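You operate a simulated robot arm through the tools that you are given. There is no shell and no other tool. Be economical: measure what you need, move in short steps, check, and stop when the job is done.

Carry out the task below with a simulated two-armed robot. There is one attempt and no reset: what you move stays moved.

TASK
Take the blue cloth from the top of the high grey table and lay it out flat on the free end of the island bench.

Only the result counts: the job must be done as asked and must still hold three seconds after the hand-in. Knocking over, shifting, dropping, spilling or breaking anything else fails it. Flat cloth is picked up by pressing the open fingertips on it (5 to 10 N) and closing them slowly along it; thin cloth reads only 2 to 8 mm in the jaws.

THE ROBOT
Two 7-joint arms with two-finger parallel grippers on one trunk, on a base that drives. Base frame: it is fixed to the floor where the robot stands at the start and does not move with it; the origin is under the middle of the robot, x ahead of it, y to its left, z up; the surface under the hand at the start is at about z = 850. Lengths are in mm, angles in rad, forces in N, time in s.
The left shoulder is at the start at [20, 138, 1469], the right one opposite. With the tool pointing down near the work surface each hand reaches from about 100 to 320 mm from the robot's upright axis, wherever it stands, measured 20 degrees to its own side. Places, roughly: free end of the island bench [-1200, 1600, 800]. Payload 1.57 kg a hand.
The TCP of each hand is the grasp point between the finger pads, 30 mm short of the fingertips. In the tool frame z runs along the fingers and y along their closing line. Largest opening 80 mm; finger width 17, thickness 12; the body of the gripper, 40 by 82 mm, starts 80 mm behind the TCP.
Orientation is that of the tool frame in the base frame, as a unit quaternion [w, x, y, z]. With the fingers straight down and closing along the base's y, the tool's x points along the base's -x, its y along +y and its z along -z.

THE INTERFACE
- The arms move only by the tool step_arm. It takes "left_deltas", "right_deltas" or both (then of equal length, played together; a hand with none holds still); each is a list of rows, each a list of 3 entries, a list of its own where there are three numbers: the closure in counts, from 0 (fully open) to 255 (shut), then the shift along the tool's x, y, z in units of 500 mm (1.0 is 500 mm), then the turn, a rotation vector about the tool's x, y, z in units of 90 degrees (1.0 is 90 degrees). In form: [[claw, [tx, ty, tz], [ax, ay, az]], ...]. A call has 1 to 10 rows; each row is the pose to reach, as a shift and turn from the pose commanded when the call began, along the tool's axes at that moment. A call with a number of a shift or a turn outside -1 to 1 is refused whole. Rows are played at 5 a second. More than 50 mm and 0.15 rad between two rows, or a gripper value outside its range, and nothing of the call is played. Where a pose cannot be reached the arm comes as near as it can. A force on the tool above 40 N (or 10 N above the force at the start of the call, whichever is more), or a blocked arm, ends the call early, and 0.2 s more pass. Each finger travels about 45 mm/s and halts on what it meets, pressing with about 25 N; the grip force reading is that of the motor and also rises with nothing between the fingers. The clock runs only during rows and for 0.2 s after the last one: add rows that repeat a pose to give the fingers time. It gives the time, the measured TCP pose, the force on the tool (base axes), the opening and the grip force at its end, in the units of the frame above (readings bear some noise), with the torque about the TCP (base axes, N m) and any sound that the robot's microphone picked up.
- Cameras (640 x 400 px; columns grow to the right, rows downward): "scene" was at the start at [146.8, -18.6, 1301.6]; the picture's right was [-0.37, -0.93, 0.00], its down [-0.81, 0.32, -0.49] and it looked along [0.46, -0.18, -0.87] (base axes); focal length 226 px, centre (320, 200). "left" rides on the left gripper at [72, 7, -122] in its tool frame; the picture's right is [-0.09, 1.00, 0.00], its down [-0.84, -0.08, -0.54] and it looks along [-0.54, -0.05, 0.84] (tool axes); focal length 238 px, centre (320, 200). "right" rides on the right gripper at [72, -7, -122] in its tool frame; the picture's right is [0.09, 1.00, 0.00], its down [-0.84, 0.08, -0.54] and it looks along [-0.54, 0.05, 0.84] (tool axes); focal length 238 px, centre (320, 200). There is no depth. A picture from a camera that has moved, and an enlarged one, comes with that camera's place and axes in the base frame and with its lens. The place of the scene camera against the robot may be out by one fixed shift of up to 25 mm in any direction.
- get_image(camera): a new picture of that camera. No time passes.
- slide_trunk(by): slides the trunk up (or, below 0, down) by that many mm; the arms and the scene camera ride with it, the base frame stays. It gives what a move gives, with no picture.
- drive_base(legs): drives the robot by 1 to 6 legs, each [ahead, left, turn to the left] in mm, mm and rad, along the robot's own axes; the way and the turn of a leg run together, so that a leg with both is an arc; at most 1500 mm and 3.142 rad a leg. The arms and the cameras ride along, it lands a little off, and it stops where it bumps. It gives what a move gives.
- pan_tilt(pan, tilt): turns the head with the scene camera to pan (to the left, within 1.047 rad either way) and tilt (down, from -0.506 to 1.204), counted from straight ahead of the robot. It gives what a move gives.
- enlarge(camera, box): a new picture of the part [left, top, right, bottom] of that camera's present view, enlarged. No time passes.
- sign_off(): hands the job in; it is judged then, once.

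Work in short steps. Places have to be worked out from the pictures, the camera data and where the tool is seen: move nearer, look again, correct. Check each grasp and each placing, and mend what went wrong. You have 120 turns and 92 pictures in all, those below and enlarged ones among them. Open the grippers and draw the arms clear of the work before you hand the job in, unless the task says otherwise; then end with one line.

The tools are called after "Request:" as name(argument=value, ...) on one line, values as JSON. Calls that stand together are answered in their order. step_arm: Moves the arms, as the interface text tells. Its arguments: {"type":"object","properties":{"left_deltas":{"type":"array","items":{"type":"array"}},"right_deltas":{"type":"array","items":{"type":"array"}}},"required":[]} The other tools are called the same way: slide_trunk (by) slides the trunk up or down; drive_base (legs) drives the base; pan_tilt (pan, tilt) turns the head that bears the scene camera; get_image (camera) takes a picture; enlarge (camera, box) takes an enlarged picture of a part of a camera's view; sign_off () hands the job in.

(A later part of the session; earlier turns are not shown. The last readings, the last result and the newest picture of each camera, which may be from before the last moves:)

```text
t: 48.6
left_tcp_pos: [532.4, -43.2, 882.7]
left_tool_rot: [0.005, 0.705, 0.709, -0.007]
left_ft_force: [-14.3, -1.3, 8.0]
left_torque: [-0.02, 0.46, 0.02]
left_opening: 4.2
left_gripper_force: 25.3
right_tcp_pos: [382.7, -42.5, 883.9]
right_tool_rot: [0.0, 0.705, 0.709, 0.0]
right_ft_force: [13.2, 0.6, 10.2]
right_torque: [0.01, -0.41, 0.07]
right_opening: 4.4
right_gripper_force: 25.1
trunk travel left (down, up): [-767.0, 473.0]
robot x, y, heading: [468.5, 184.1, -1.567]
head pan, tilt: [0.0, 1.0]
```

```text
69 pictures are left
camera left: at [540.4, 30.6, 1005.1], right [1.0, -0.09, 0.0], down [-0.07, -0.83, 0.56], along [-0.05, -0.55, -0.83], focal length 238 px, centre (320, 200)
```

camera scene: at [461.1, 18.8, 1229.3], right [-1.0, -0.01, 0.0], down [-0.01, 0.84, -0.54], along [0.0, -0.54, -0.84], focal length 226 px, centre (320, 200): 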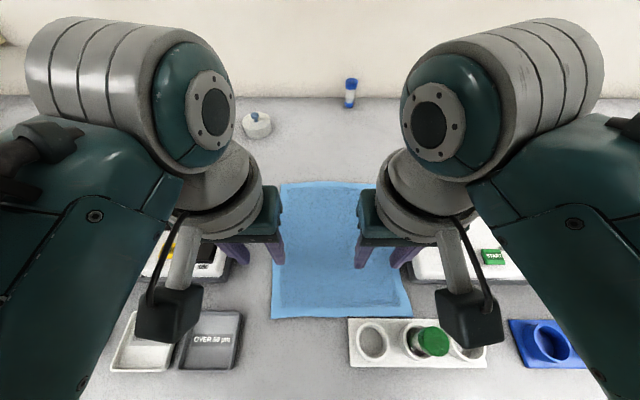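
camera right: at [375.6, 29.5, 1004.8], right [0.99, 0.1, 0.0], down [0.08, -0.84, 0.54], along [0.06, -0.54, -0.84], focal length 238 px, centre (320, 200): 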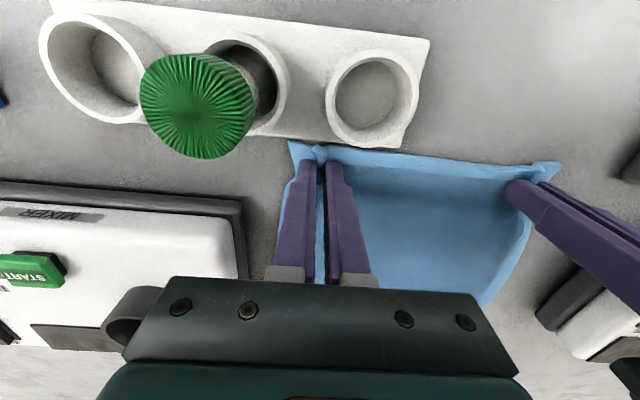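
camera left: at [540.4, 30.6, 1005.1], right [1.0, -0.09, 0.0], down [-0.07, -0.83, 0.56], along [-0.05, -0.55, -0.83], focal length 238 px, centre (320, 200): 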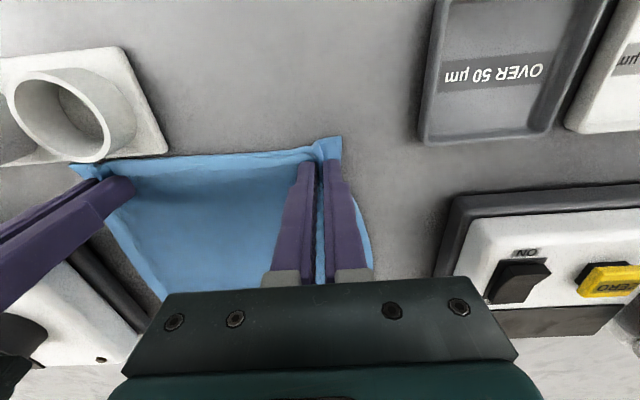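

Both corners are held (4.2/4.4 mm). Relax tension slightly inward and lift 100 mm, moving a bit forward.

Request:
step_arm(left_deltas=[[255, [0, -0.008, -0.01], [0, 0, 0]], [255, [-0.01, -0.008, -0.05], [0, 0, 0]], [255, [-0.03, -0.008, -0.1], [0, 0, 0]], [255, [-0.06, -0.008, -0.15], [0, 0, 0]], [255, [-0.08, -0.008, -0.2], [0, 0, 0]], [255, [-0.08, -0.008, -0.2], [0, 0, 0]]], right_deltas=[[255, [0, 0.008, -0.01], [0, 0, 0]], [255, [-0.01, 0.008, -0.05], [0, 0, 0]], [255, [-0.03, 0.008, -0.1], [0, 0, 0]], [255, [-0.06, 0.008, -0.15], [0, 0, 0]], [255, [-0.08, 0.008, -0.2], [0, 0, 0]], [255, [-0.08, 0.008, -0.2], [0, 0, 0]]])

Request:
get_image(camera="scene")

```text
t: 50.0
left_tcp_pos: [546.6, -78.2, 977.5]
left_tool_rot: [0.02, 0.71, 0.704, 0.011]
left_ft_force: [-33.4, -2.1, 1.9]
left_torque: [-0.04, 1.06, 0.11]
left_opening: 5.5
left_gripper_force: 25.0
right_tcp_pos: [388.8, -81.3, 983.3]
right_tool_rot: [0.003, 0.703, 0.712, 0.004]
right_ft_force: [33.3, 2.4, -1.0]
right_torque: [0.05, -1.07, 0.09]
right_opening: 6.0
right_gripper_force: 25.0
trunk travel left (down, up): [-767.0, 473.0]
robot x, y, heading: [473.4, 184.7, -1.563]
head pan, tilt: [0.0, 1.0]
```

```text
68 pictures are left
camera scene: at [461.1, 18.8, 1229.3], right [-1.0, -0.01, 0.0], down [-0.01, 0.84, -0.54], along [0.0, -0.54, -0.84], focal length 226 px, centre (320, 200)
```

scene: 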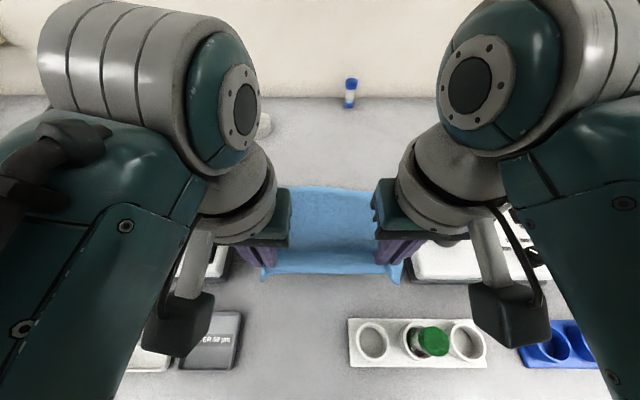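

Tension between the hands is 33 N — too much; bring hands toward one another ~8 mm each.

Request:
step_arm(left_deltas=[[255, [0, -0.008, 0], [0, 0, 0]], [255, [0, -0.016, 0], [0, 0, 0]], [255, [0, -0.016, 0], [0, 0, 0]]], right_deltas=[[255, [0, 0.008, 0], [0, 0, 0]], [255, [0, 0.016, 0], [0, 0, 0]], [255, [0, 0.016, 0], [0, 0, 0]]])

```text
t: 50.8
left_tcp_pos: [550.1, -81.5, 975.7]
left_tool_rot: [0.028, 0.706, 0.708, 0.016]
left_ft_force: [-26.9, -0.7, 1.4]
left_torque: [-0.05, 0.88, 0.08]
left_opening: 4.6
left_gripper_force: 25.3
right_tcp_pos: [396.5, -80.3, 982.1]
right_tool_rot: [0.002, 0.704, 0.71, 0.003]
right_ft_force: [26.9, -0.3, -0.9]
right_torque: [0.0, -0.81, 0.05]
right_opening: 5.1
right_gripper_force: 24.7
trunk travel left (down, up): [-767.0, 473.0]
robot x, y, heading: [474.7, 183.6, -1.565]
head pan, tilt: [0.0, 1.0]
```

The left hand isn't following inward; ease tension by moving only the right hand 14 mm inward.

Request:
step_arm(right_deltas=[[255, [0, 0.014, 0], [0, 0, 0]], [255, [0, 0.028, 0], [0, 0, 0]], [255, [0, 0.028, 0], [0, 0, 0]]])

```text
t: 51.6
left_tcp_pos: [552.2, -81.0, 973.6]
left_tool_rot: [0.031, 0.704, 0.709, 0.02]
left_ft_force: [-10.2, -0.5, 2.0]
left_torque: [0.01, 0.32, 0.02]
left_opening: 3.7
left_gripper_force: 24.5
right_tcp_pos: [407.7, -80.7, 981.8]
right_tool_rot: [-0.001, 0.705, 0.709, 0.0]
right_ft_force: [10.3, 0.2, -0.7]
right_torque: [-0.02, -0.34, 0.05]
right_opening: 4.3
right_gripper_force: 25.1
trunk travel left (down, up): [-767.0, 473.0]
robot x, y, heading: [474.7, 177.7, -1.562]
head pan, tilt: [0.0, 1.0]
```

Tension is now 10 N. Raise the trunk 250 mm to lift the cloth off the table.

Request:
slide_trunk(by=250)

Request:
get_image(camera="scene")

Request:
get_image(camera="left")

```text
t: 54.1
left_tcp_pos: [552.3, -79.9, 1224.7]
left_tool_rot: [0.031, 0.705, 0.709, 0.021]
left_ft_force: [-8.7, -0.5, 0.4]
left_torque: [0.02, 0.32, 0.02]
left_opening: 4.0
left_gripper_force: 25.1
right_tcp_pos: [408.5, -81.0, 1232.4]
right_tool_rot: [-0.001, 0.705, 0.71, -0.001]
right_ft_force: [9.4, 1.0, -0.2]
right_torque: [0.05, -0.26, 0.03]
right_opening: 3.9
right_gripper_force: 24.9
trunk travel left (down, up): [-1017.0, 223.0]
robot x, y, heading: [473.6, 180.1, -1.569]
head pan, tilt: [0.0, 1.0]
```

```text
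67 pictures are left
camera scene: at [461.1, 18.8, 1479.3], right [-1.0, -0.01, 0.0], down [-0.01, 0.84, -0.54], along [0.0, -0.54, -0.84], focal length 226 px, centre (320, 200)
```

scene: 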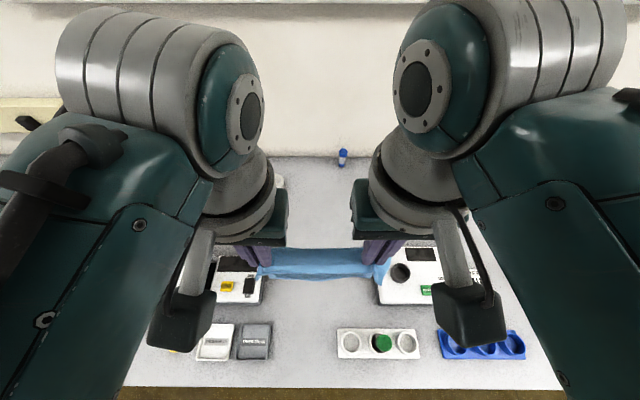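

```text
66 pictures are left
camera left: at [550.7, -7.1, 1345.7], right [0.99, -0.09, 0.07], down [-0.11, -0.83, 0.55], along [0.01, -0.55, -0.83], focal length 238 px, centre (320, 200)
```

left: 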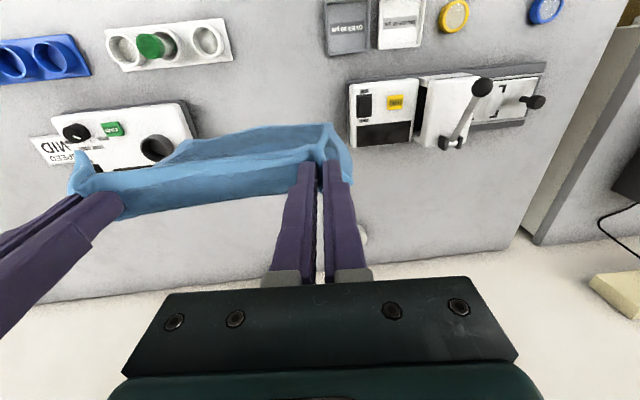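

The cloth hangs from both hands. Lift a little more, back out 550 mm, and look around.

Request:
slide_trunk(by=60)

Request:
drive_base(legs=[[-550, 0, 0], [0, 0, -1.2]])

Request:
pan_tilt(pan=-1.0, tilt=0.4)

Request:
get_image(camera="scene")

```text
t: 55.1
left_tcp_pos: [552.5, -81.2, 1283.8]
left_tool_rot: [0.031, 0.705, 0.709, 0.021]
left_ft_force: [-8.1, -0.6, 0.3]
left_torque: [-0.01, 0.31, 0.04]
left_opening: 3.9
left_gripper_force: 24.8
right_tcp_pos: [408.5, -80.2, 1292.5]
right_tool_rot: [-0.001, 0.704, 0.71, -0.001]
right_ft_force: [8.6, 0.3, -0.8]
right_torque: [0.03, -0.28, 0.09]
right_opening: 3.9
right_gripper_force: 25.2
trunk travel left (down, up): [-1077.0, 163.0]
robot x, y, heading: [470.8, 178.3, -1.566]
head pan, tilt: [0.0, 1.0]
```

```text
t: 61.3
left_tcp_pos: [254.8, 562.0, 1282.7]
left_tool_rot: [0.037, 0.982, 0.184, 0.0]
left_ft_force: [-4.6, 8.5, 0.8]
left_torque: [0.3, 0.15, 0.11]
left_opening: 3.6
left_gripper_force: 24.7
right_tcp_pos: [202.6, 696.5, 1292.3]
right_tool_rot: [-0.001, 0.983, 0.186, 0.0]
right_ft_force: [3.9, -8.7, -0.8]
right_torque: [-0.28, -0.1, 0.1]
right_opening: 3.9
right_gripper_force: 24.6
trunk travel left (down, up): [-1077.0, 163.0]
robot x, y, heading: [472.1, 725.7, -2.774]
head pan, tilt: [0.0, 1.0]
```

```text
t: 62.5
left_tcp_pos: [256.7, 557.7, 1281.3]
left_tool_rot: [0.04, 0.982, 0.183, 0.0]
left_ft_force: [-7.1, 15.5, 1.1]
left_torque: [0.49, 0.26, 0.14]
left_opening: 3.8
left_gripper_force: 24.2
right_tcp_pos: [202.7, 695.6, 1293.0]
right_tool_rot: [0.0, 0.983, 0.185, 0.001]
right_ft_force: [7.0, -14.8, -0.2]
right_torque: [-0.49, -0.2, 0.09]
right_opening: 4.5
right_gripper_force: 25.4
trunk travel left (down, up): [-1077.0, 163.0]
robot x, y, heading: [473.4, 735.2, -2.764]
head pan, tilt: [-1.0, 0.4]
```

```text
65 pictures are left
camera scene: at [290.5, 752.4, 1589.5], right [0.59, 0.81, 0.0], down [0.32, -0.23, -0.92], along [-0.75, 0.54, -0.39], focal length 226 px, centre (320, 200)
```

scene: 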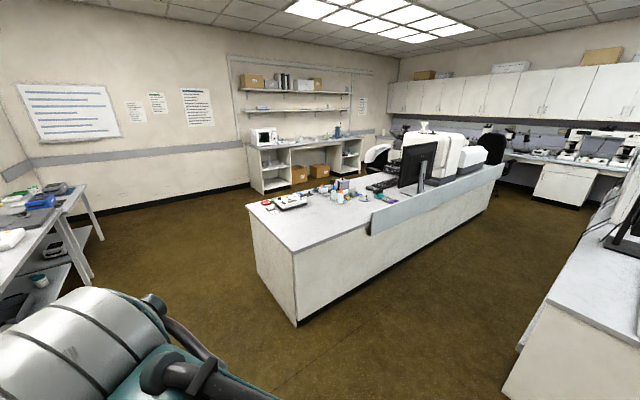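

Two islands are visible; the free bench end is the left one, its near end face at about y≈1272, x from -1459 to -682, with clutter beginning around y≈1600. First I ease cloth tension and look down to judge the robot's base size.

Request:
step_arm(right_deltas=[[255, [0, 0.01, 0], [0, 0, 0]], [255, [0, 0.014, 0], [0, 0, 0]]])

Request:
pan_tilt(pan=0.0, tilt=1.2)

Request:
get_image(camera="scene")

```text
t: 63.1
left_tcp_pos: [257.6, 557.5, 1282.5]
left_tool_rot: [0.043, 0.982, 0.185, 0.001]
left_ft_force: [-2.4, 6.6, 0.5]
left_torque: [0.21, 0.1, 0.08]
left_opening: 3.8
left_gripper_force: 24.5
right_tcp_pos: [205.1, 688.7, 1292.2]
right_tool_rot: [-0.002, 0.983, 0.186, 0.0]
right_ft_force: [3.5, -6.0, -0.8]
right_torque: [-0.23, -0.11, 0.09]
right_opening: 3.9
right_gripper_force: 24.8
trunk travel left (down, up): [-1077.0, 163.0]
robot x, y, heading: [473.5, 728.4, -2.768]
head pan, tilt: [-1.0, 0.4]
```

```text
t: 64.4
left_tcp_pos: [255.5, 557.1, 1282.2]
left_tool_rot: [0.043, 0.982, 0.185, 0.001]
left_ft_force: [-3.0, 4.6, 0.0]
left_torque: [0.15, 0.09, 0.06]
left_opening: 3.6
left_gripper_force: 24.5
right_tcp_pos: [205.4, 688.8, 1292.4]
right_tool_rot: [-0.001, 0.982, 0.187, 0.001]
right_ft_force: [2.4, -4.3, -1.0]
right_torque: [-0.13, -0.06, 0.08]
right_opening: 4.3
right_gripper_force: 25.0
trunk travel left (down, up): [-1077.0, 163.0]
robot x, y, heading: [474.1, 730.4, -2.766]
head pan, tilt: [0.0, 1.201]
```

```text
64 pictures are left
camera scene: at [313.4, 677.8, 1526.7], right [-0.36, 0.93, 0.0], down [0.87, 0.34, -0.36], along [-0.34, -0.13, -0.93], focal length 226 px, centre (320, 200)
```

scene: 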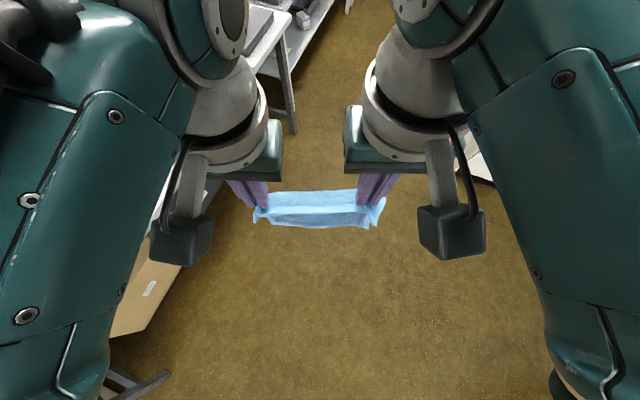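

The floor is visible right under the robot's axis, so no bulky base ahead. Turn to face +y and slide left in front of the island's free end.

Request:
drive_base(legs=[[0, 0, -1.946], [0, 1480, 0]])

Request:
pan_tilt(pan=0.0, tilt=0.6)

Request:
get_image(camera="scene")

```text
t: 76.4
left_tcp_pos: [-1091.9, 988.9, 1282.1]
left_tool_rot: [0.024, 0.708, -0.705, -0.035]
left_ft_force: [5.6, 1.5, 0.6]
left_torque: [0.06, -0.21, 0.11]
left_opening: 3.4
left_gripper_force: 24.2
right_tcp_pos: [-950.8, 989.0, 1291.0]
right_tool_rot: [0.001, 0.709, -0.705, 0.001]
right_ft_force: [-5.8, 0.0, -1.2]
right_torque: [-0.02, 0.14, 0.12]
right_opening: 3.9
right_gripper_force: 24.7
trunk travel left (down, up): [-1077.0, 163.0]
robot x, y, heading: [-1012.6, 726.0, 1.572]
head pan, tilt: [0.0, 1.201]
```

```text
t: 77.4
left_tcp_pos: [-1093.5, 988.3, 1282.1]
left_tool_rot: [0.025, 0.708, -0.705, -0.035]
left_ft_force: [6.4, 1.5, 0.0]
left_torque: [0.02, -0.23, 0.08]
left_opening: 3.3
left_gripper_force: 24.0
right_tcp_pos: [-951.3, 989.0, 1293.0]
right_tool_rot: [0.001, 0.709, -0.705, 0.0]
right_ft_force: [-6.5, -1.3, -0.8]
right_torque: [-0.07, 0.22, 0.14]
right_opening: 3.7
right_gripper_force: 24.7
trunk travel left (down, up): [-1077.0, 163.0]
robot x, y, heading: [-1011.0, 723.7, 1.577]
head pan, tilt: [0.0, 0.6]
```

```text
63 pictures are left
camera scene: at [-1025.0, 918.7, 1571.2], right [1.0, 0.01, 0.0], down [0.0, -0.57, -0.82], along [0.0, 0.82, -0.57], focal length 226 px, centre (320, 200)
```

scene: 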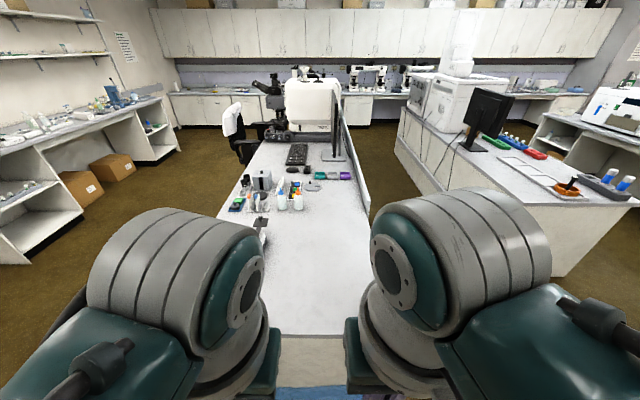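

The free end is bare from the near edge (y≈1273) back to about y≈1700. I'll drive ahead so the hands come over the bench, then check with the gripper cameras.

Request:
drive_base(legs=[[350, 30, 0]])

Request:
get_image(camera="left")

Request:
get_image(camera="scene")

```text
t: 79.7
left_tcp_pos: [-1127.1, 1338.0, 1280.7]
left_tool_rot: [0.026, 0.709, -0.704, -0.036]
left_ft_force: [8.2, 1.6, 0.1]
left_torque: [0.02, -0.25, 0.1]
left_opening: 3.7
left_gripper_force: 24.1
right_tcp_pos: [-984.1, 1339.1, 1292.7]
right_tool_rot: [-0.001, 0.71, -0.704, 0.002]
right_ft_force: [-7.5, -0.8, 0.3]
right_torque: [-0.05, 0.22, 0.14]
right_opening: 4.1
right_gripper_force: 24.1
trunk travel left (down, up): [-1077.0, 163.0]
robot x, y, heading: [-1039.1, 1072.9, 1.579]
head pan, tilt: [0.0, 0.6]
```

```text
62 pictures are left
camera left: at [-1121.4, 1264.0, 1404.0], right [-0.99, 0.08, 0.09], down [0.12, 0.83, 0.55], along [-0.03, 0.55, -0.83], focal length 238 px, centre (320, 200)
```

left: 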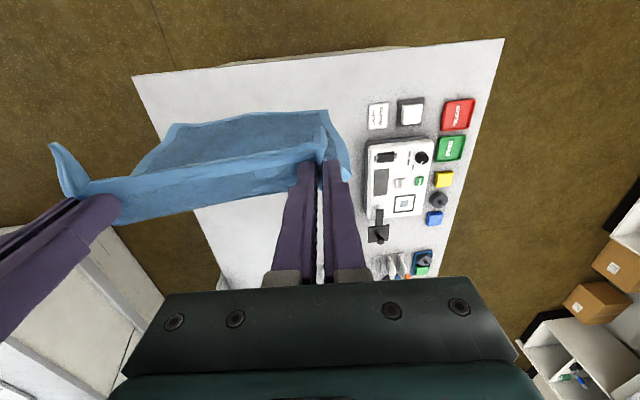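

```text
61 pictures are left
camera scene: at [-1058.1, 1268.7, 1571.3], right [1.0, 0.01, 0.0], down [0.0, -0.56, -0.83], along [-0.01, 0.83, -0.56], focal length 226 px, centre (320, 200)
```

scene: 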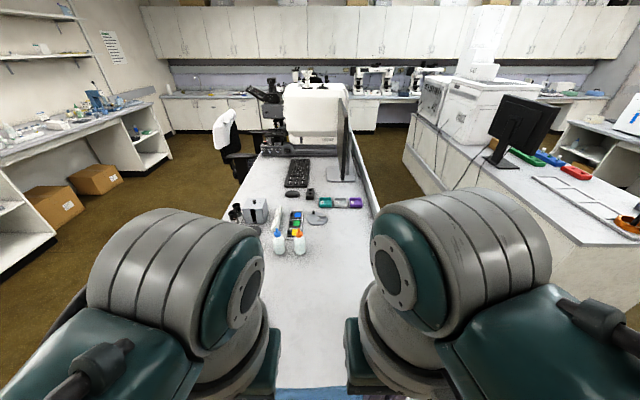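

The gripper view shows the bench top from x≈-1591 to -773, near edge y≈1292, with instruments only for x<-1275. Free area around x≈-1060 is good. Drive further ahead carefully.

Request:
drive_base(legs=[[150, -10, -0.008]])

Request:
drive_base(legs=[[150, 0, 0]])

```text
t: 81.1
left_tcp_pos: [-1115.6, 1489.2, 1280.8]
left_tool_rot: [0.026, 0.707, -0.706, -0.036]
left_ft_force: [7.1, 0.2, 0.0]
left_torque: [0.04, -0.28, 0.11]
left_opening: 3.6
left_gripper_force: 24.7
right_tcp_pos: [-973.5, 1489.1, 1291.1]
right_tool_rot: [0.001, 0.709, -0.705, 0.001]
right_ft_force: [-8.6, -1.0, -1.1]
right_torque: [-0.04, 0.22, 0.14]
right_opening: 4.2
right_gripper_force: 24.6
trunk travel left (down, up): [-1077.0, 163.0]
robot x, y, heading: [-1034.5, 1224.2, 1.574]
head pan, tilt: [0.0, 0.6]
```

```text
t: 82.5
left_tcp_pos: [-1117.4, 1639.1, 1280.6]
left_tool_rot: [0.025, 0.707, -0.706, -0.035]
left_ft_force: [7.3, -0.1, 1.2]
left_torque: [0.06, -0.3, 0.14]
left_opening: 3.5
left_gripper_force: 24.3
right_tcp_pos: [-973.9, 1639.0, 1293.1]
right_tool_rot: [0.0, 0.709, -0.706, 0.0]
right_ft_force: [-8.5, -0.7, -0.4]
right_torque: [-0.02, 0.23, 0.14]
right_opening: 3.7
right_gripper_force: 25.0
trunk travel left (down, up): [-1077.0, 163.0]
robot x, y, heading: [-1031.6, 1377.4, 1.576]
head pan, tilt: [0.0, 0.6]
```

No bump; hands now at y≈1639. Lower the trunk 180 mm, bringing the cloth's lower edge near the surface, and look.

Request:
slide_trunk(by=-180)

Request:
get_image(camera="right")

Request:
get_image(camera="left")

```text
t: 84.5
left_tcp_pos: [-1116.3, 1639.5, 1101.8]
left_tool_rot: [0.026, 0.707, -0.705, -0.035]
left_ft_force: [7.4, 1.5, 0.6]
left_torque: [0.04, -0.24, 0.13]
left_opening: 3.7
left_gripper_force: 24.9
right_tcp_pos: [-974.2, 1639.9, 1112.2]
right_tool_rot: [0.001, 0.709, -0.705, 0.0]
right_ft_force: [-7.6, -1.4, -1.2]
right_torque: [-0.03, 0.28, 0.14]
right_opening: 4.1
right_gripper_force: 24.4
trunk travel left (down, up): [-897.0, 343.0]
robot x, y, heading: [-1032.5, 1377.1, 1.568]
head pan, tilt: [0.0, 0.6]
```

```text
60 pictures are left
camera right: at [-967.1, 1567.8, 1233.9], right [-1.0, -0.1, 0.0], down [-0.08, 0.84, 0.54], along [-0.05, 0.54, -0.84], focal length 238 px, centre (320, 200)
```

right: 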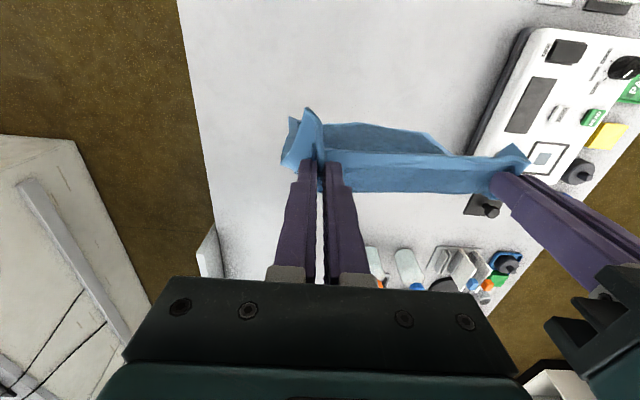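

```text
59 pictures are left
camera left: at [-1112.3, 1565.4, 1223.8], right [-0.99, 0.09, 0.09], down [0.12, 0.83, 0.55], along [-0.02, 0.55, -0.83], focal length 238 px, centre (320, 200)
```

left: 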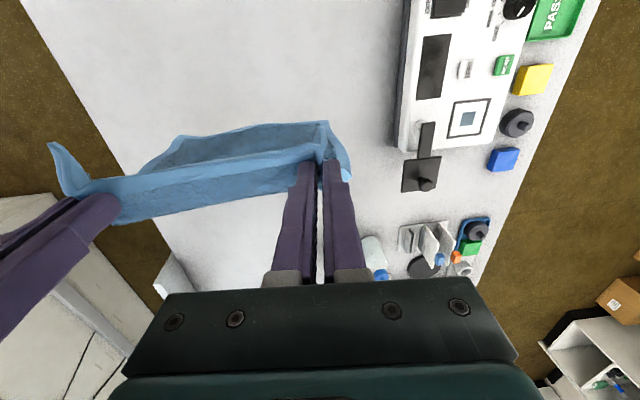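

Area is clear. Start laying: lower 40, then alternate back 40 / down 40.

Request:
slide_trunk(by=-35)

Request:
drive_base(legs=[[-40, 0, 0]])

Request:
slide_trunk(by=-35)

Request:
drive_base(legs=[[-40, 0, 0]])

Request:
get_image(camera="right")

```text
t: 85.2
left_tcp_pos: [-1117.4, 1639.5, 1066.5]
left_tool_rot: [0.027, 0.707, -0.706, -0.036]
left_ft_force: [7.9, 0.1, -0.4]
left_torque: [0.0, -0.26, 0.12]
left_opening: 3.4
left_gripper_force: 24.6
right_tcp_pos: [-973.7, 1639.6, 1077.2]
right_tool_rot: [0.001, 0.709, -0.705, 0.0]
right_ft_force: [-7.8, -1.1, 0.2]
right_torque: [-0.04, 0.25, 0.13]
right_opening: 4.0
right_gripper_force: 24.3
trunk travel left (down, up): [-862.0, 378.0]
robot x, y, heading: [-1031.9, 1373.7, 1.573]
head pan, tilt: [0.0, 0.6]
```

```text
t: 86.1
left_tcp_pos: [-1117.4, 1600.7, 1066.8]
left_tool_rot: [-0.026, -0.706, 0.706, 0.035]
left_ft_force: [8.0, -0.2, -0.1]
left_torque: [0.01, -0.24, 0.07]
left_opening: 3.4
left_gripper_force: 24.3
right_tcp_pos: [-975.2, 1600.2, 1078.5]
right_tool_rot: [0.001, 0.709, -0.705, 0.001]
right_ft_force: [-8.0, -0.5, -1.4]
right_torque: [-0.06, 0.24, 0.12]
right_opening: 4.1
right_gripper_force: 24.2
trunk travel left (down, up): [-862.0, 378.0]
robot x, y, heading: [-1031.7, 1335.6, 1.569]
head pan, tilt: [0.0, 0.6]
```

```text
t: 86.9
left_tcp_pos: [-1117.2, 1600.6, 1031.7]
left_tool_rot: [0.025, 0.707, -0.706, -0.037]
left_ft_force: [6.8, 0.3, 1.0]
left_torque: [0.02, -0.25, 0.09]
left_opening: 3.5
left_gripper_force: 25.1
right_tcp_pos: [-973.7, 1600.7, 1042.4]
right_tool_rot: [0.001, 0.709, -0.706, 0.0]
right_ft_force: [-7.0, -1.0, -1.6]
right_torque: [-0.04, 0.25, 0.13]
right_opening: 4.0
right_gripper_force: 24.5
trunk travel left (down, up): [-827.0, 413.0]
robot x, y, heading: [-1031.5, 1338.4, 1.576]
head pan, tilt: [0.0, 0.6]
```

```text
t: 87.8
left_tcp_pos: [-1116.4, 1560.0, 1030.3]
left_tool_rot: [0.026, 0.707, -0.706, -0.036]
left_ft_force: [7.2, 0.5, 0.6]
left_torque: [0.01, -0.24, 0.14]
left_opening: 3.5
left_gripper_force: 24.9
right_tcp_pos: [-975.4, 1561.1, 1042.0]
right_tool_rot: [0.0, 0.709, -0.705, 0.0]
right_ft_force: [-7.4, -1.3, 0.0]
right_torque: [-0.04, 0.22, 0.13]
right_opening: 4.2
right_gripper_force: 24.9
trunk travel left (down, up): [-827.0, 413.0]
robot x, y, heading: [-1033.8, 1295.5, 1.579]
head pan, tilt: [0.0, 0.6]
```

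```text
58 pictures are left
camera right: at [-966.9, 1488.9, 1164.0], right [-1.0, -0.1, 0.0], down [-0.08, 0.84, 0.54], along [-0.05, 0.54, -0.84], focal length 238 px, centre (320, 200)
```

right: 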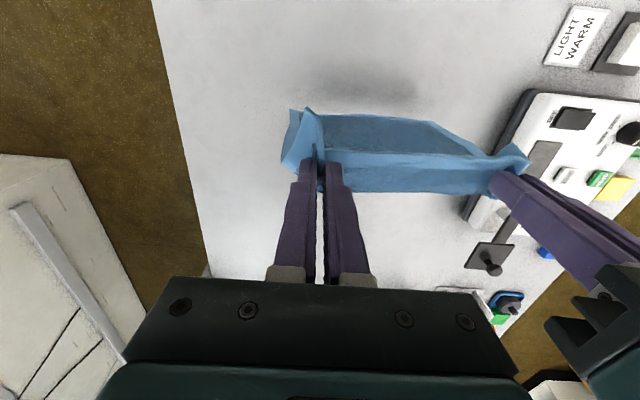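

Cloth still hangs free with a shadow beneath. Lower further without moving back, and look.

Request:
slide_trunk(by=-35)

Request:
get_image(camera="right")

Request:
pan_tilt(pan=0, tilt=1.1)

Request:
get_image(camera="scene")

```text
t: 88.6
left_tcp_pos: [-1116.4, 1560.0, 996.0]
left_tool_rot: [0.026, 0.707, -0.706, -0.036]
left_ft_force: [7.5, 0.8, 0.3]
left_torque: [0.02, -0.23, 0.1]
left_opening: 3.2
left_gripper_force: 24.5
right_tcp_pos: [-975.1, 1559.9, 1006.4]
right_tool_rot: [0.002, 0.709, -0.705, 0.0]
right_ft_force: [-6.1, -1.4, -0.9]
right_torque: [-0.05, 0.21, 0.12]
right_opening: 4.1
right_gripper_force: 24.3
trunk travel left (down, up): [-792.0, 448.0]
robot x, y, heading: [-1034.1, 1296.8, 1.574]
head pan, tilt: [0.0, 0.6]
```

```text
57 pictures are left
camera right: at [-967.1, 1488.9, 1129.0], right [-1.0, -0.1, 0.0], down [-0.08, 0.84, 0.54], along [-0.05, 0.54, -0.84], focal length 238 px, centre (320, 200)
```

right: 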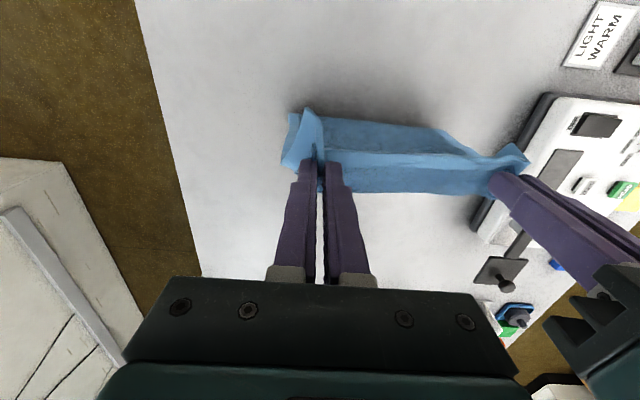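

```text
t: 89.5
left_tcp_pos: [-1117.5, 1560.0, 996.5]
left_tool_rot: [0.026, 0.707, -0.706, -0.036]
left_ft_force: [7.7, 0.6, -0.5]
left_torque: [0.05, -0.26, 0.11]
left_opening: 3.2
left_gripper_force: 25.0
right_tcp_pos: [-974.3, 1560.2, 1007.2]
right_tool_rot: [0.001, 0.709, -0.705, 0.0]
right_ft_force: [-7.1, -0.4, -0.9]
right_torque: [-0.05, 0.18, 0.16]
right_opening: 4.1
right_gripper_force: 24.7
trunk travel left (down, up): [-792.0, 448.0]
robot x, y, heading: [-1030.6, 1295.5, 1.572]
head pan, tilt: [0.0, 1.1]
```

```text
56 pictures are left
camera scene: at [-1048.2, 1465.5, 1247.7], right [1.0, 0.0, 0.0], down [0.0, -0.89, -0.45], along [0.0, 0.45, -0.89], focal length 226 px, centre (320, 200)
```

scene: 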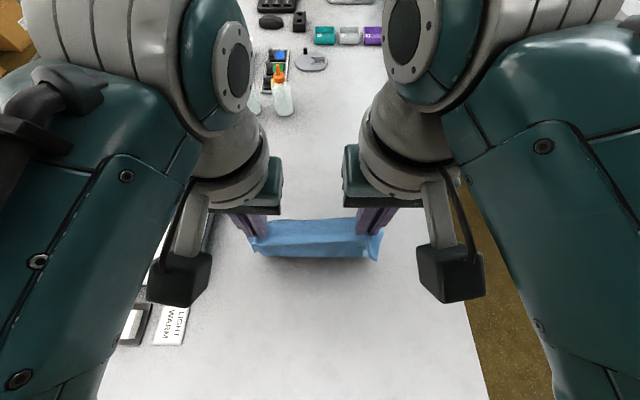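

The hanging lower edge is about 20–35 mm above the bench. Continue: down 35, then back/down pairs.

Request:
slide_trunk(by=-35)

Request:
get_image(camera="right")

Request:
enlarge(camera="scene", box=[220, 180, 420, 305])

```text
t: 90.3
left_tcp_pos: [-1118.5, 1560.5, 960.5]
left_tool_rot: [0.025, 0.708, -0.705, -0.036]
left_ft_force: [7.4, 1.1, 0.2]
left_torque: [-0.02, -0.25, 0.11]
left_opening: 3.4
left_gripper_force: 24.1
right_tcp_pos: [-974.8, 1560.5, 973.4]
right_tool_rot: [0.001, 0.71, -0.705, -0.001]
right_ft_force: [-6.5, -0.6, -0.6]
right_torque: [-0.02, 0.24, 0.14]
right_opening: 4.1
right_gripper_force: 24.9
trunk travel left (down, up): [-757.0, 483.0]
robot x, y, heading: [-1033.2, 1297.9, 1.573]
head pan, tilt: [0.0, 1.1]
```

```text
55 pictures are left
camera right: at [-966.9, 1488.9, 1094.0], right [-1.0, -0.1, 0.0], down [-0.08, 0.84, 0.54], along [-0.05, 0.54, -0.84], focal length 238 px, centre (320, 200)
```

right: 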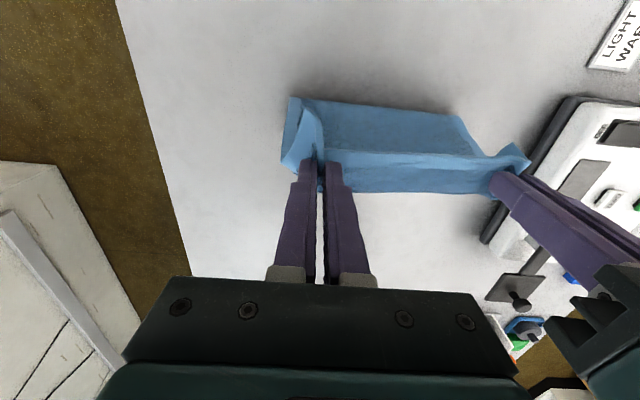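

```text
3.20 times, centred on (320, 242) of scene
camera zoom: at [-1048.2, 1465.5, 1212.7], right [1.0, 0.0, 0.0], down [0.0, -0.89, -0.45], along [0.0, 0.45, -0.89], focal length 724 px, centre (320, 64)
```

zoom: 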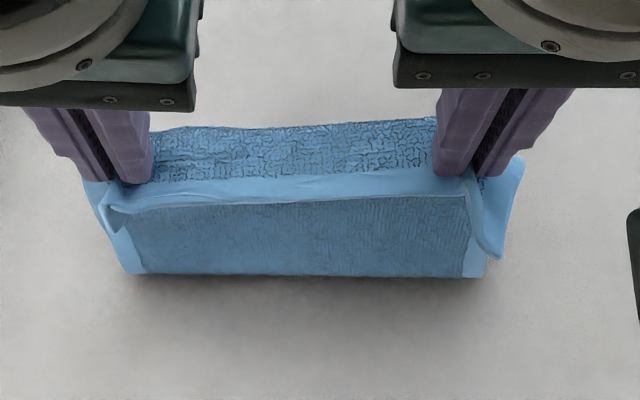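

Very informative: the far edge is already on the bench (far edge y≈1637), contact line y≈1546, with ~135 mm still hanging. Continue back/down pairs.

Request:
drive_base(legs=[[-45, 0, 0]])

Request:
slide_trunk(by=-30)

Request:
drive_base(legs=[[-40, 0, 0]])

Request:
slide_trunk(by=-30)

Request:
enlarge(camera="scene", box=[200, 130, 440, 280])

```text
t: 91.2
left_tcp_pos: [-1117.4, 1515.7, 962.5]
left_tool_rot: [0.026, 0.707, -0.706, -0.036]
left_ft_force: [7.1, 0.9, 1.1]
left_torque: [0.04, -0.24, 0.14]
left_opening: 3.6
left_gripper_force: 24.7
right_tcp_pos: [-973.8, 1516.5, 972.0]
right_tool_rot: [0.001, 0.71, -0.705, 0.0]
right_ft_force: [-6.8, -0.3, -0.8]
right_torque: [-0.03, 0.23, 0.15]
right_opening: 3.9
right_gripper_force: 24.2
trunk travel left (down, up): [-757.0, 483.0]
robot x, y, heading: [-1033.0, 1249.7, 1.576]
head pan, tilt: [0.0, 1.1]
```

```text
t: 92.0
left_tcp_pos: [-1117.6, 1515.7, 931.0]
left_tool_rot: [0.026, 0.707, -0.706, -0.037]
left_ft_force: [6.4, 1.4, 0.6]
left_torque: [0.08, -0.2, 0.1]
left_opening: 3.3
left_gripper_force: 24.7
right_tcp_pos: [-975.2, 1515.9, 943.1]
right_tool_rot: [0.001, 0.71, -0.705, 0.0]
right_ft_force: [-7.6, -0.9, 0.4]
right_torque: [-0.04, 0.22, 0.1]
right_opening: 3.9
right_gripper_force: 24.7
trunk travel left (down, up): [-727.0, 513.0]
robot x, y, heading: [-1033.3, 1250.2, 1.575]
head pan, tilt: [0.0, 1.1]
```

```text
t: 92.8
left_tcp_pos: [-1117.2, 1477.0, 932.0]
left_tool_rot: [0.025, 0.707, -0.706, -0.036]
left_ft_force: [6.5, 0.8, 1.4]
left_torque: [0.0, -0.23, 0.1]
left_opening: 3.6
left_gripper_force: 24.1
right_tcp_pos: [-975.5, 1477.2, 942.1]
right_tool_rot: [0.001, 0.71, -0.704, 0.0]
right_ft_force: [-7.5, -1.3, -1.2]
right_torque: [-0.04, 0.23, 0.15]
right_opening: 4.1
right_gripper_force: 24.8
trunk travel left (down, up): [-727.0, 513.0]
robot x, y, heading: [-1033.6, 1212.2, 1.58]
head pan, tilt: [0.0, 1.1]
```

```text
t: 93.6
left_tcp_pos: [-1117.2, 1476.6, 901.5]
left_tool_rot: [0.025, 0.707, -0.706, -0.037]
left_ft_force: [6.1, 0.8, 0.3]
left_torque: [0.02, -0.21, 0.07]
left_opening: 3.0
left_gripper_force: 23.9
right_tcp_pos: [-974.1, 1476.8, 912.7]
right_tool_rot: [0.003, 0.71, -0.704, 0.0]
right_ft_force: [-6.6, 0.3, -1.4]
right_torque: [-0.04, 0.17, 0.12]
right_opening: 3.9
right_gripper_force: 24.4
trunk travel left (down, up): [-697.0, 543.0]
robot x, y, heading: [-1034.2, 1212.0, 1.575]
head pan, tilt: [0.0, 1.1]
```

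```text
2.67 times, centred on (320, 205) of scene
camera zoom: at [-1048.0, 1381.3, 1152.7], right [1.0, 0.01, 0.0], down [0.0, -0.89, -0.45], along [0.0, 0.45, -0.89], focal length 603 px, centre (320, 187)
```

zoom: 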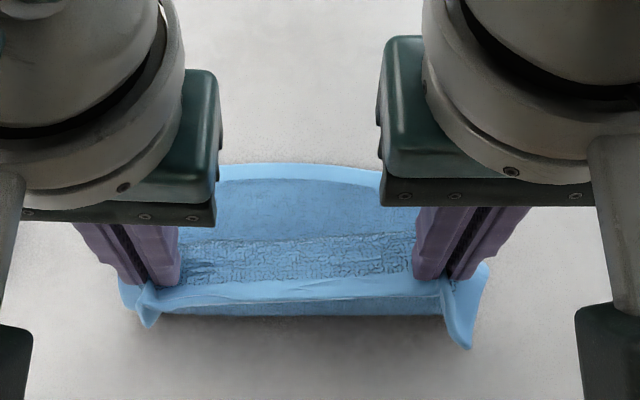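

The far hem lies flat ahead. Continue back with more travel than drop to take out slack.

Request:
drive_base(legs=[[-45, 0, 0]])

Request:
slide_trunk(by=-25)

Request:
drive_base(legs=[[-35, 0, 0]])

Request:
slide_trunk(by=-20)

Request:
enlarge(camera="scene", box=[200, 130, 440, 280])

```text
t: 94.5
left_tcp_pos: [-1117.9, 1432.2, 901.2]
left_tool_rot: [0.025, 0.707, -0.705, -0.036]
left_ft_force: [7.1, 0.8, -0.2]
left_torque: [0.01, -0.21, 0.13]
left_opening: 3.5
left_gripper_force: 24.4
right_tcp_pos: [-974.1, 1433.4, 913.2]
right_tool_rot: [0.001, 0.71, -0.705, 0.0]
right_ft_force: [-7.2, -0.8, -1.6]
right_torque: [-0.04, 0.21, 0.15]
right_opening: 3.7
right_gripper_force: 24.5
trunk travel left (down, up): [-697.0, 543.0]
robot x, y, heading: [-1032.5, 1167.5, 1.577]
head pan, tilt: [0.0, 1.1]
```

```text
t: 95.2
left_tcp_pos: [-1116.3, 1432.9, 876.9]
left_tool_rot: [-0.025, -0.706, 0.706, 0.036]
left_ft_force: [6.4, 1.0, 0.5]
left_torque: [-0.02, -0.21, 0.1]
left_opening: 3.5
left_gripper_force: 24.1
right_tcp_pos: [-974.7, 1432.6, 886.7]
right_tool_rot: [0.002, 0.71, -0.704, -0.001]
right_ft_force: [-5.6, -1.0, 0.2]
right_torque: [-0.01, 0.19, 0.11]
right_opening: 3.9
right_gripper_force: 24.5
trunk travel left (down, up): [-672.0, 568.0]
robot x, y, heading: [-1032.4, 1169.6, 1.579]
head pan, tilt: [0.0, 1.1]
```

```text
t: 96.1
left_tcp_pos: [-1116.8, 1397.2, 876.6]
left_tool_rot: [0.025, 0.708, -0.705, -0.036]
left_ft_force: [5.7, 0.9, 0.1]
left_torque: [0.01, -0.28, 0.1]
left_opening: 3.5
left_gripper_force: 24.2
right_tcp_pos: [-975.3, 1397.6, 887.5]
right_tool_rot: [0.0, 0.71, -0.704, 0.0]
right_ft_force: [-6.3, -0.8, -1.8]
right_torque: [-0.05, 0.2, 0.14]
right_opening: 3.9
right_gripper_force: 24.8
trunk travel left (down, up): [-672.0, 568.0]
robot x, y, heading: [-1031.3, 1133.8, 1.576]
head pan, tilt: [0.0, 1.1]
```

```text
t: 96.7
left_tcp_pos: [-1115.7, 1397.7, 856.3]
left_tool_rot: [0.025, 0.707, -0.706, -0.036]
left_ft_force: [5.8, 0.5, 1.1]
left_torque: [0.01, -0.21, 0.11]
left_opening: 3.4
left_gripper_force: 24.4
right_tcp_pos: [-974.4, 1398.2, 867.4]
right_tool_rot: [0.003, 0.71, -0.704, -0.001]
right_ft_force: [-5.6, -1.1, -0.5]
right_torque: [-0.02, 0.19, 0.12]
right_opening: 4.0
right_gripper_force: 24.4
trunk travel left (down, up): [-652.0, 588.0]
robot x, y, heading: [-1032.3, 1134.9, 1.579]
head pan, tilt: [0.0, 1.1]
```

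```text
2.67 times, centred on (320, 205) of scene
camera zoom: at [-1047.6, 1302.2, 1107.6], right [1.0, 0.01, 0.0], down [0.0, -0.89, -0.45], along [0.0, 0.45, -0.89], focal length 603 px, centre (320, 187)
```

zoom: 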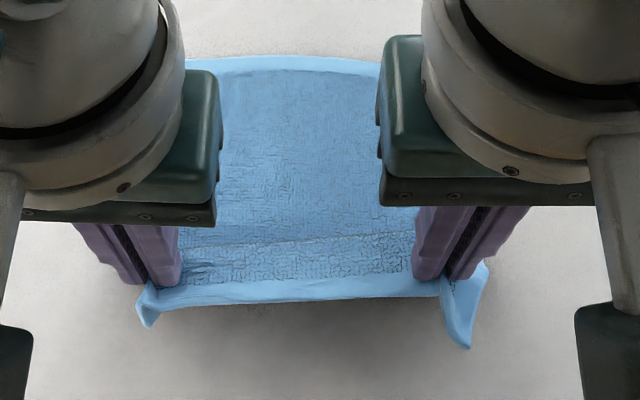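

Laid nicely, but the cloth slid back ~70 mm, which would put the near edge close to the bench's rim (y≈1292). I'll lift and redo it further in.

Request:
slide_trunk(by=255)

Request:
drive_base(legs=[[265, 0, -0.004]])

Request:
slide_trunk(by=-30)

Request:
enlarge(camera="scene", box=[200, 160, 440, 310])

```text
t: 99.3
left_tcp_pos: [-1117.2, 1397.2, 1111.5]
left_tool_rot: [0.025, 0.708, -0.705, -0.036]
left_ft_force: [7.0, -0.3, 0.3]
left_torque: [-0.01, -0.19, 0.1]
left_opening: 3.4
left_gripper_force: 24.6
right_tcp_pos: [-975.1, 1396.9, 1123.0]
right_tool_rot: [0.001, 0.711, -0.704, 0.0]
right_ft_force: [-6.0, -1.1, -1.0]
right_torque: [-0.02, 0.23, 0.12]
right_opening: 4.0
right_gripper_force: 24.8
trunk travel left (down, up): [-907.0, 333.0]
robot x, y, heading: [-1034.2, 1134.2, 1.582]
head pan, tilt: [0.0, 1.1]
```

```text
t: 101.2
left_tcp_pos: [-1114.6, 1664.9, 1112.0]
left_tool_rot: [-0.025, -0.704, 0.709, 0.037]
left_ft_force: [6.3, 0.2, -0.3]
left_torque: [0.02, -0.21, 0.11]
left_opening: 3.4
left_gripper_force: 24.4
right_tcp_pos: [-973.1, 1664.0, 1123.0]
right_tool_rot: [-0.001, -0.706, 0.708, 0.0]
right_ft_force: [-6.6, -0.9, -0.1]
right_torque: [-0.02, 0.19, 0.11]
right_opening: 4.0
right_gripper_force: 23.9
trunk travel left (down, up): [-907.0, 333.0]
robot x, y, heading: [-1033.2, 1403.1, 1.567]
head pan, tilt: [0.0, 1.1]
```

```text
t: 102.0
left_tcp_pos: [-1115.3, 1666.1, 1081.5]
left_tool_rot: [-0.025, -0.704, 0.709, 0.037]
left_ft_force: [5.8, 0.8, 0.4]
left_torque: [0.03, -0.21, 0.05]
left_opening: 3.4
left_gripper_force: 24.5
right_tcp_pos: [-972.1, 1663.4, 1092.0]
right_tool_rot: [-0.001, -0.707, 0.707, 0.001]
right_ft_force: [-6.3, -0.6, -0.8]
right_torque: [-0.04, 0.17, 0.09]
right_opening: 3.8
right_gripper_force: 25.0
trunk travel left (down, up): [-877.0, 363.0]
robot x, y, heading: [-1034.6, 1400.9, 1.565]
head pan, tilt: [0.0, 1.1]
```

```text
2.67 times, centred on (320, 235) of scene
camera zoom: at [-1046.7, 1569.5, 1332.6], right [1.0, 0.0, 0.0], down [0.0, -0.89, -0.45], along [0.0, 0.45, -0.89], focal length 603 px, centre (320, 107)
```

zoom: 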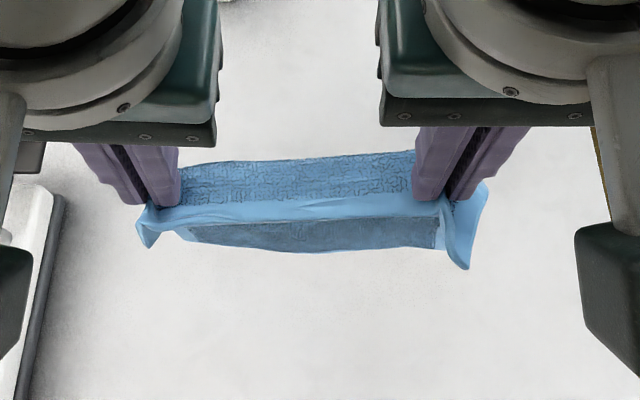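

Still hanging clear. Lower 65 mm to touch, then paired back/down moves.

Request:
slide_trunk(by=-65)

Request:
slide_trunk(by=-25)

Request:
drive_base(legs=[[-25, 0, 0.003]])

Request:
slide_trunk(by=-30)

Request:
enlarge(camera="scene", box=[200, 160, 440, 310])

```text
t: 103.0
left_tcp_pos: [-1115.4, 1665.0, 1016.1]
left_tool_rot: [-0.025, -0.704, 0.708, 0.036]
left_ft_force: [6.5, -0.1, 0.5]
left_torque: [0.0, -0.19, 0.1]
left_opening: 3.3
left_gripper_force: 24.2
right_tcp_pos: [-972.6, 1663.4, 1027.3]
right_tool_rot: [0.002, 0.707, -0.707, -0.001]
right_ft_force: [-6.0, -0.8, 0.6]
right_torque: [-0.06, 0.2, 0.11]
right_opening: 4.0
right_gripper_force: 25.4
trunk travel left (down, up): [-812.0, 428.0]
robot x, y, heading: [-1030.2, 1402.5, 1.571]
head pan, tilt: [0.0, 1.1]
```

```text
t: 103.8
left_tcp_pos: [-1114.3, 1665.0, 991.4]
left_tool_rot: [-0.025, -0.704, 0.708, 0.037]
left_ft_force: [6.8, 0.4, 0.7]
left_torque: [0.03, -0.22, 0.08]
left_opening: 3.2
left_gripper_force: 24.5
right_tcp_pos: [-973.4, 1663.7, 1001.9]
right_tool_rot: [0.002, 0.707, -0.707, -0.001]
right_ft_force: [-6.6, -1.3, -0.5]
right_torque: [0.01, 0.18, 0.11]
right_opening: 3.8
right_gripper_force: 24.5
trunk travel left (down, up): [-787.0, 453.0]
robot x, y, heading: [-1031.1, 1399.8, 1.569]
head pan, tilt: [0.0, 1.1]
```

```text
t: 104.6
left_tcp_pos: [-1115.6, 1639.7, 991.9]
left_tool_rot: [-0.025, -0.705, 0.708, 0.036]
left_ft_force: [5.7, 1.0, 0.3]
left_torque: [0.01, -0.21, 0.08]
left_opening: 3.0
left_gripper_force: 24.2
right_tcp_pos: [-973.5, 1639.4, 1002.7]
right_tool_rot: [0.002, 0.708, -0.706, -0.001]
right_ft_force: [-6.0, -0.3, -0.6]
right_torque: [-0.03, 0.19, 0.12]
right_opening: 4.0
right_gripper_force: 25.5
trunk travel left (down, up): [-787.0, 453.0]
robot x, y, heading: [-1032.9, 1377.8, 1.564]
head pan, tilt: [0.0, 1.1]
```

```text
t: 105.3
left_tcp_pos: [-1116.2, 1639.1, 961.4]
left_tool_rot: [-0.025, -0.705, 0.708, 0.037]
left_ft_force: [5.9, 0.9, 0.7]
left_torque: [0.06, -0.2, 0.05]
left_opening: 3.3
left_gripper_force: 24.8
right_tcp_pos: [-974.8, 1639.3, 973.1]
right_tool_rot: [0.002, 0.708, -0.706, -0.001]
right_ft_force: [-6.2, -0.6, -1.0]
right_torque: [-0.05, 0.17, 0.12]
right_opening: 3.7
right_gripper_force: 24.4
trunk travel left (down, up): [-757.0, 483.0]
robot x, y, heading: [-1034.5, 1374.9, 1.574]
head pan, tilt: [0.0, 1.1]
```

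```text
2.67 times, centred on (320, 235) of scene
camera zoom: at [-1047.3, 1544.5, 1212.6], right [1.0, 0.0, 0.0], down [0.0, -0.89, -0.45], along [0.0, 0.45, -0.89], focal length 603 px, centre (320, 107)
```

zoom: 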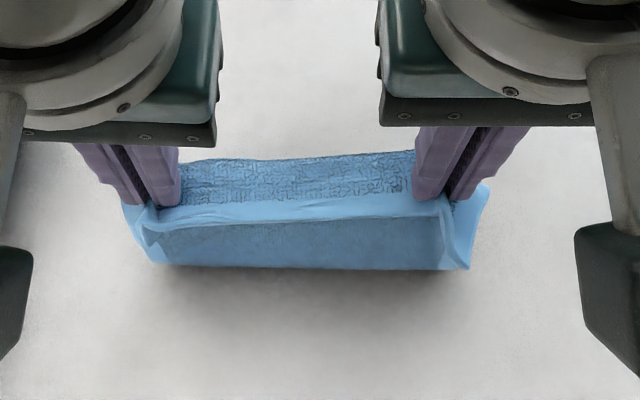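

Same state as in the earlier good run. Continue the same pattern.

Request:
drive_base(legs=[[-45, 0, 0]])

Request:
slide_trunk(by=-30)

Request:
drive_base(legs=[[-40, 0, 0]])

Request:
slide_trunk(by=-30)

Request:
enlarge(camera="scene", box=[200, 130, 440, 280])

```text
t: 106.2
left_tcp_pos: [-1116.2, 1595.6, 961.9]
left_tool_rot: [-0.025, -0.705, 0.708, 0.037]
left_ft_force: [5.6, 0.0, -0.7]
left_torque: [0.02, -0.18, 0.08]
left_opening: 3.3
left_gripper_force: 24.2
right_tcp_pos: [-973.1, 1595.4, 972.2]
right_tool_rot: [0.002, 0.708, -0.706, 0.0]
right_ft_force: [-5.1, 0.2, -0.4]
right_torque: [-0.04, 0.17, 0.11]
right_opening: 3.9
right_gripper_force: 24.6
trunk travel left (down, up): [-757.0, 483.0]
robot x, y, heading: [-1033.8, 1330.9, 1.568]
head pan, tilt: [0.0, 1.1]
```

```text
t: 107.0
left_tcp_pos: [-1115.7, 1595.9, 930.7]
left_tool_rot: [-0.025, -0.705, 0.708, 0.037]
left_ft_force: [4.4, 0.9, -0.3]
left_torque: [0.0, -0.16, 0.08]
left_opening: 3.4
left_gripper_force: 24.5
right_tcp_pos: [-974.0, 1594.0, 941.5]
right_tool_rot: [0.001, 0.709, -0.706, 0.0]
right_ft_force: [-5.6, -0.5, -0.9]
right_torque: [-0.06, 0.12, 0.11]
right_opening: 3.7
right_gripper_force: 24.6
trunk travel left (down, up): [-727.0, 513.0]
robot x, y, heading: [-1031.6, 1329.9, 1.57]
head pan, tilt: [0.0, 1.1]
```

```text
t: 107.8
left_tcp_pos: [-1116.0, 1555.7, 931.8]
left_tool_rot: [-0.025, -0.705, 0.708, 0.036]
left_ft_force: [6.0, 0.7, -0.4]
left_torque: [0.07, -0.22, 0.08]
left_opening: 3.3
left_gripper_force: 24.9
right_tcp_pos: [-973.8, 1556.4, 944.2]
right_tool_rot: [0.0, 0.708, -0.706, -0.001]
right_ft_force: [-5.7, -0.6, -0.6]
right_torque: [-0.02, 0.16, 0.15]
right_opening: 4.2
right_gripper_force: 24.3
trunk travel left (down, up): [-727.0, 513.0]
robot x, y, heading: [-1030.4, 1295.3, 1.57]
head pan, tilt: [0.0, 1.1]
```

```text
t: 108.6
left_tcp_pos: [-1114.1, 1556.0, 901.5]
left_tool_rot: [-0.025, -0.704, 0.708, 0.037]
left_ft_force: [4.9, 0.3, -0.3]
left_torque: [0.04, -0.16, 0.08]
left_opening: 3.3
left_gripper_force: 24.5
right_tcp_pos: [-973.2, 1555.8, 912.5]
right_tool_rot: [0.001, 0.709, -0.705, -0.002]
right_ft_force: [-5.1, -1.1, -0.4]
right_torque: [0.01, 0.18, 0.05]
right_opening: 3.9
right_gripper_force: 24.1
trunk travel left (down, up): [-697.0, 543.0]
robot x, y, heading: [-1038.0, 1291.3, 1.575]
head pan, tilt: [0.0, 1.1]
```

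```text
2.67 times, centred on (320, 205) of scene
camera zoom: at [-1047.1, 1460.6, 1152.7], right [1.0, 0.0, 0.0], down [0.0, -0.89, -0.45], along [0.0, 0.45, -0.89], focal length 603 px, centre (320, 187)
```

zoom: 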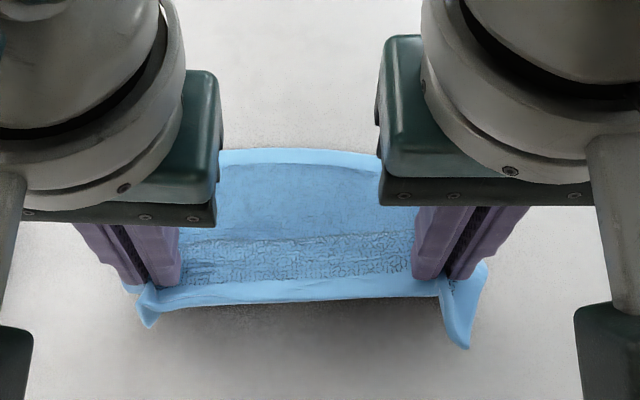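

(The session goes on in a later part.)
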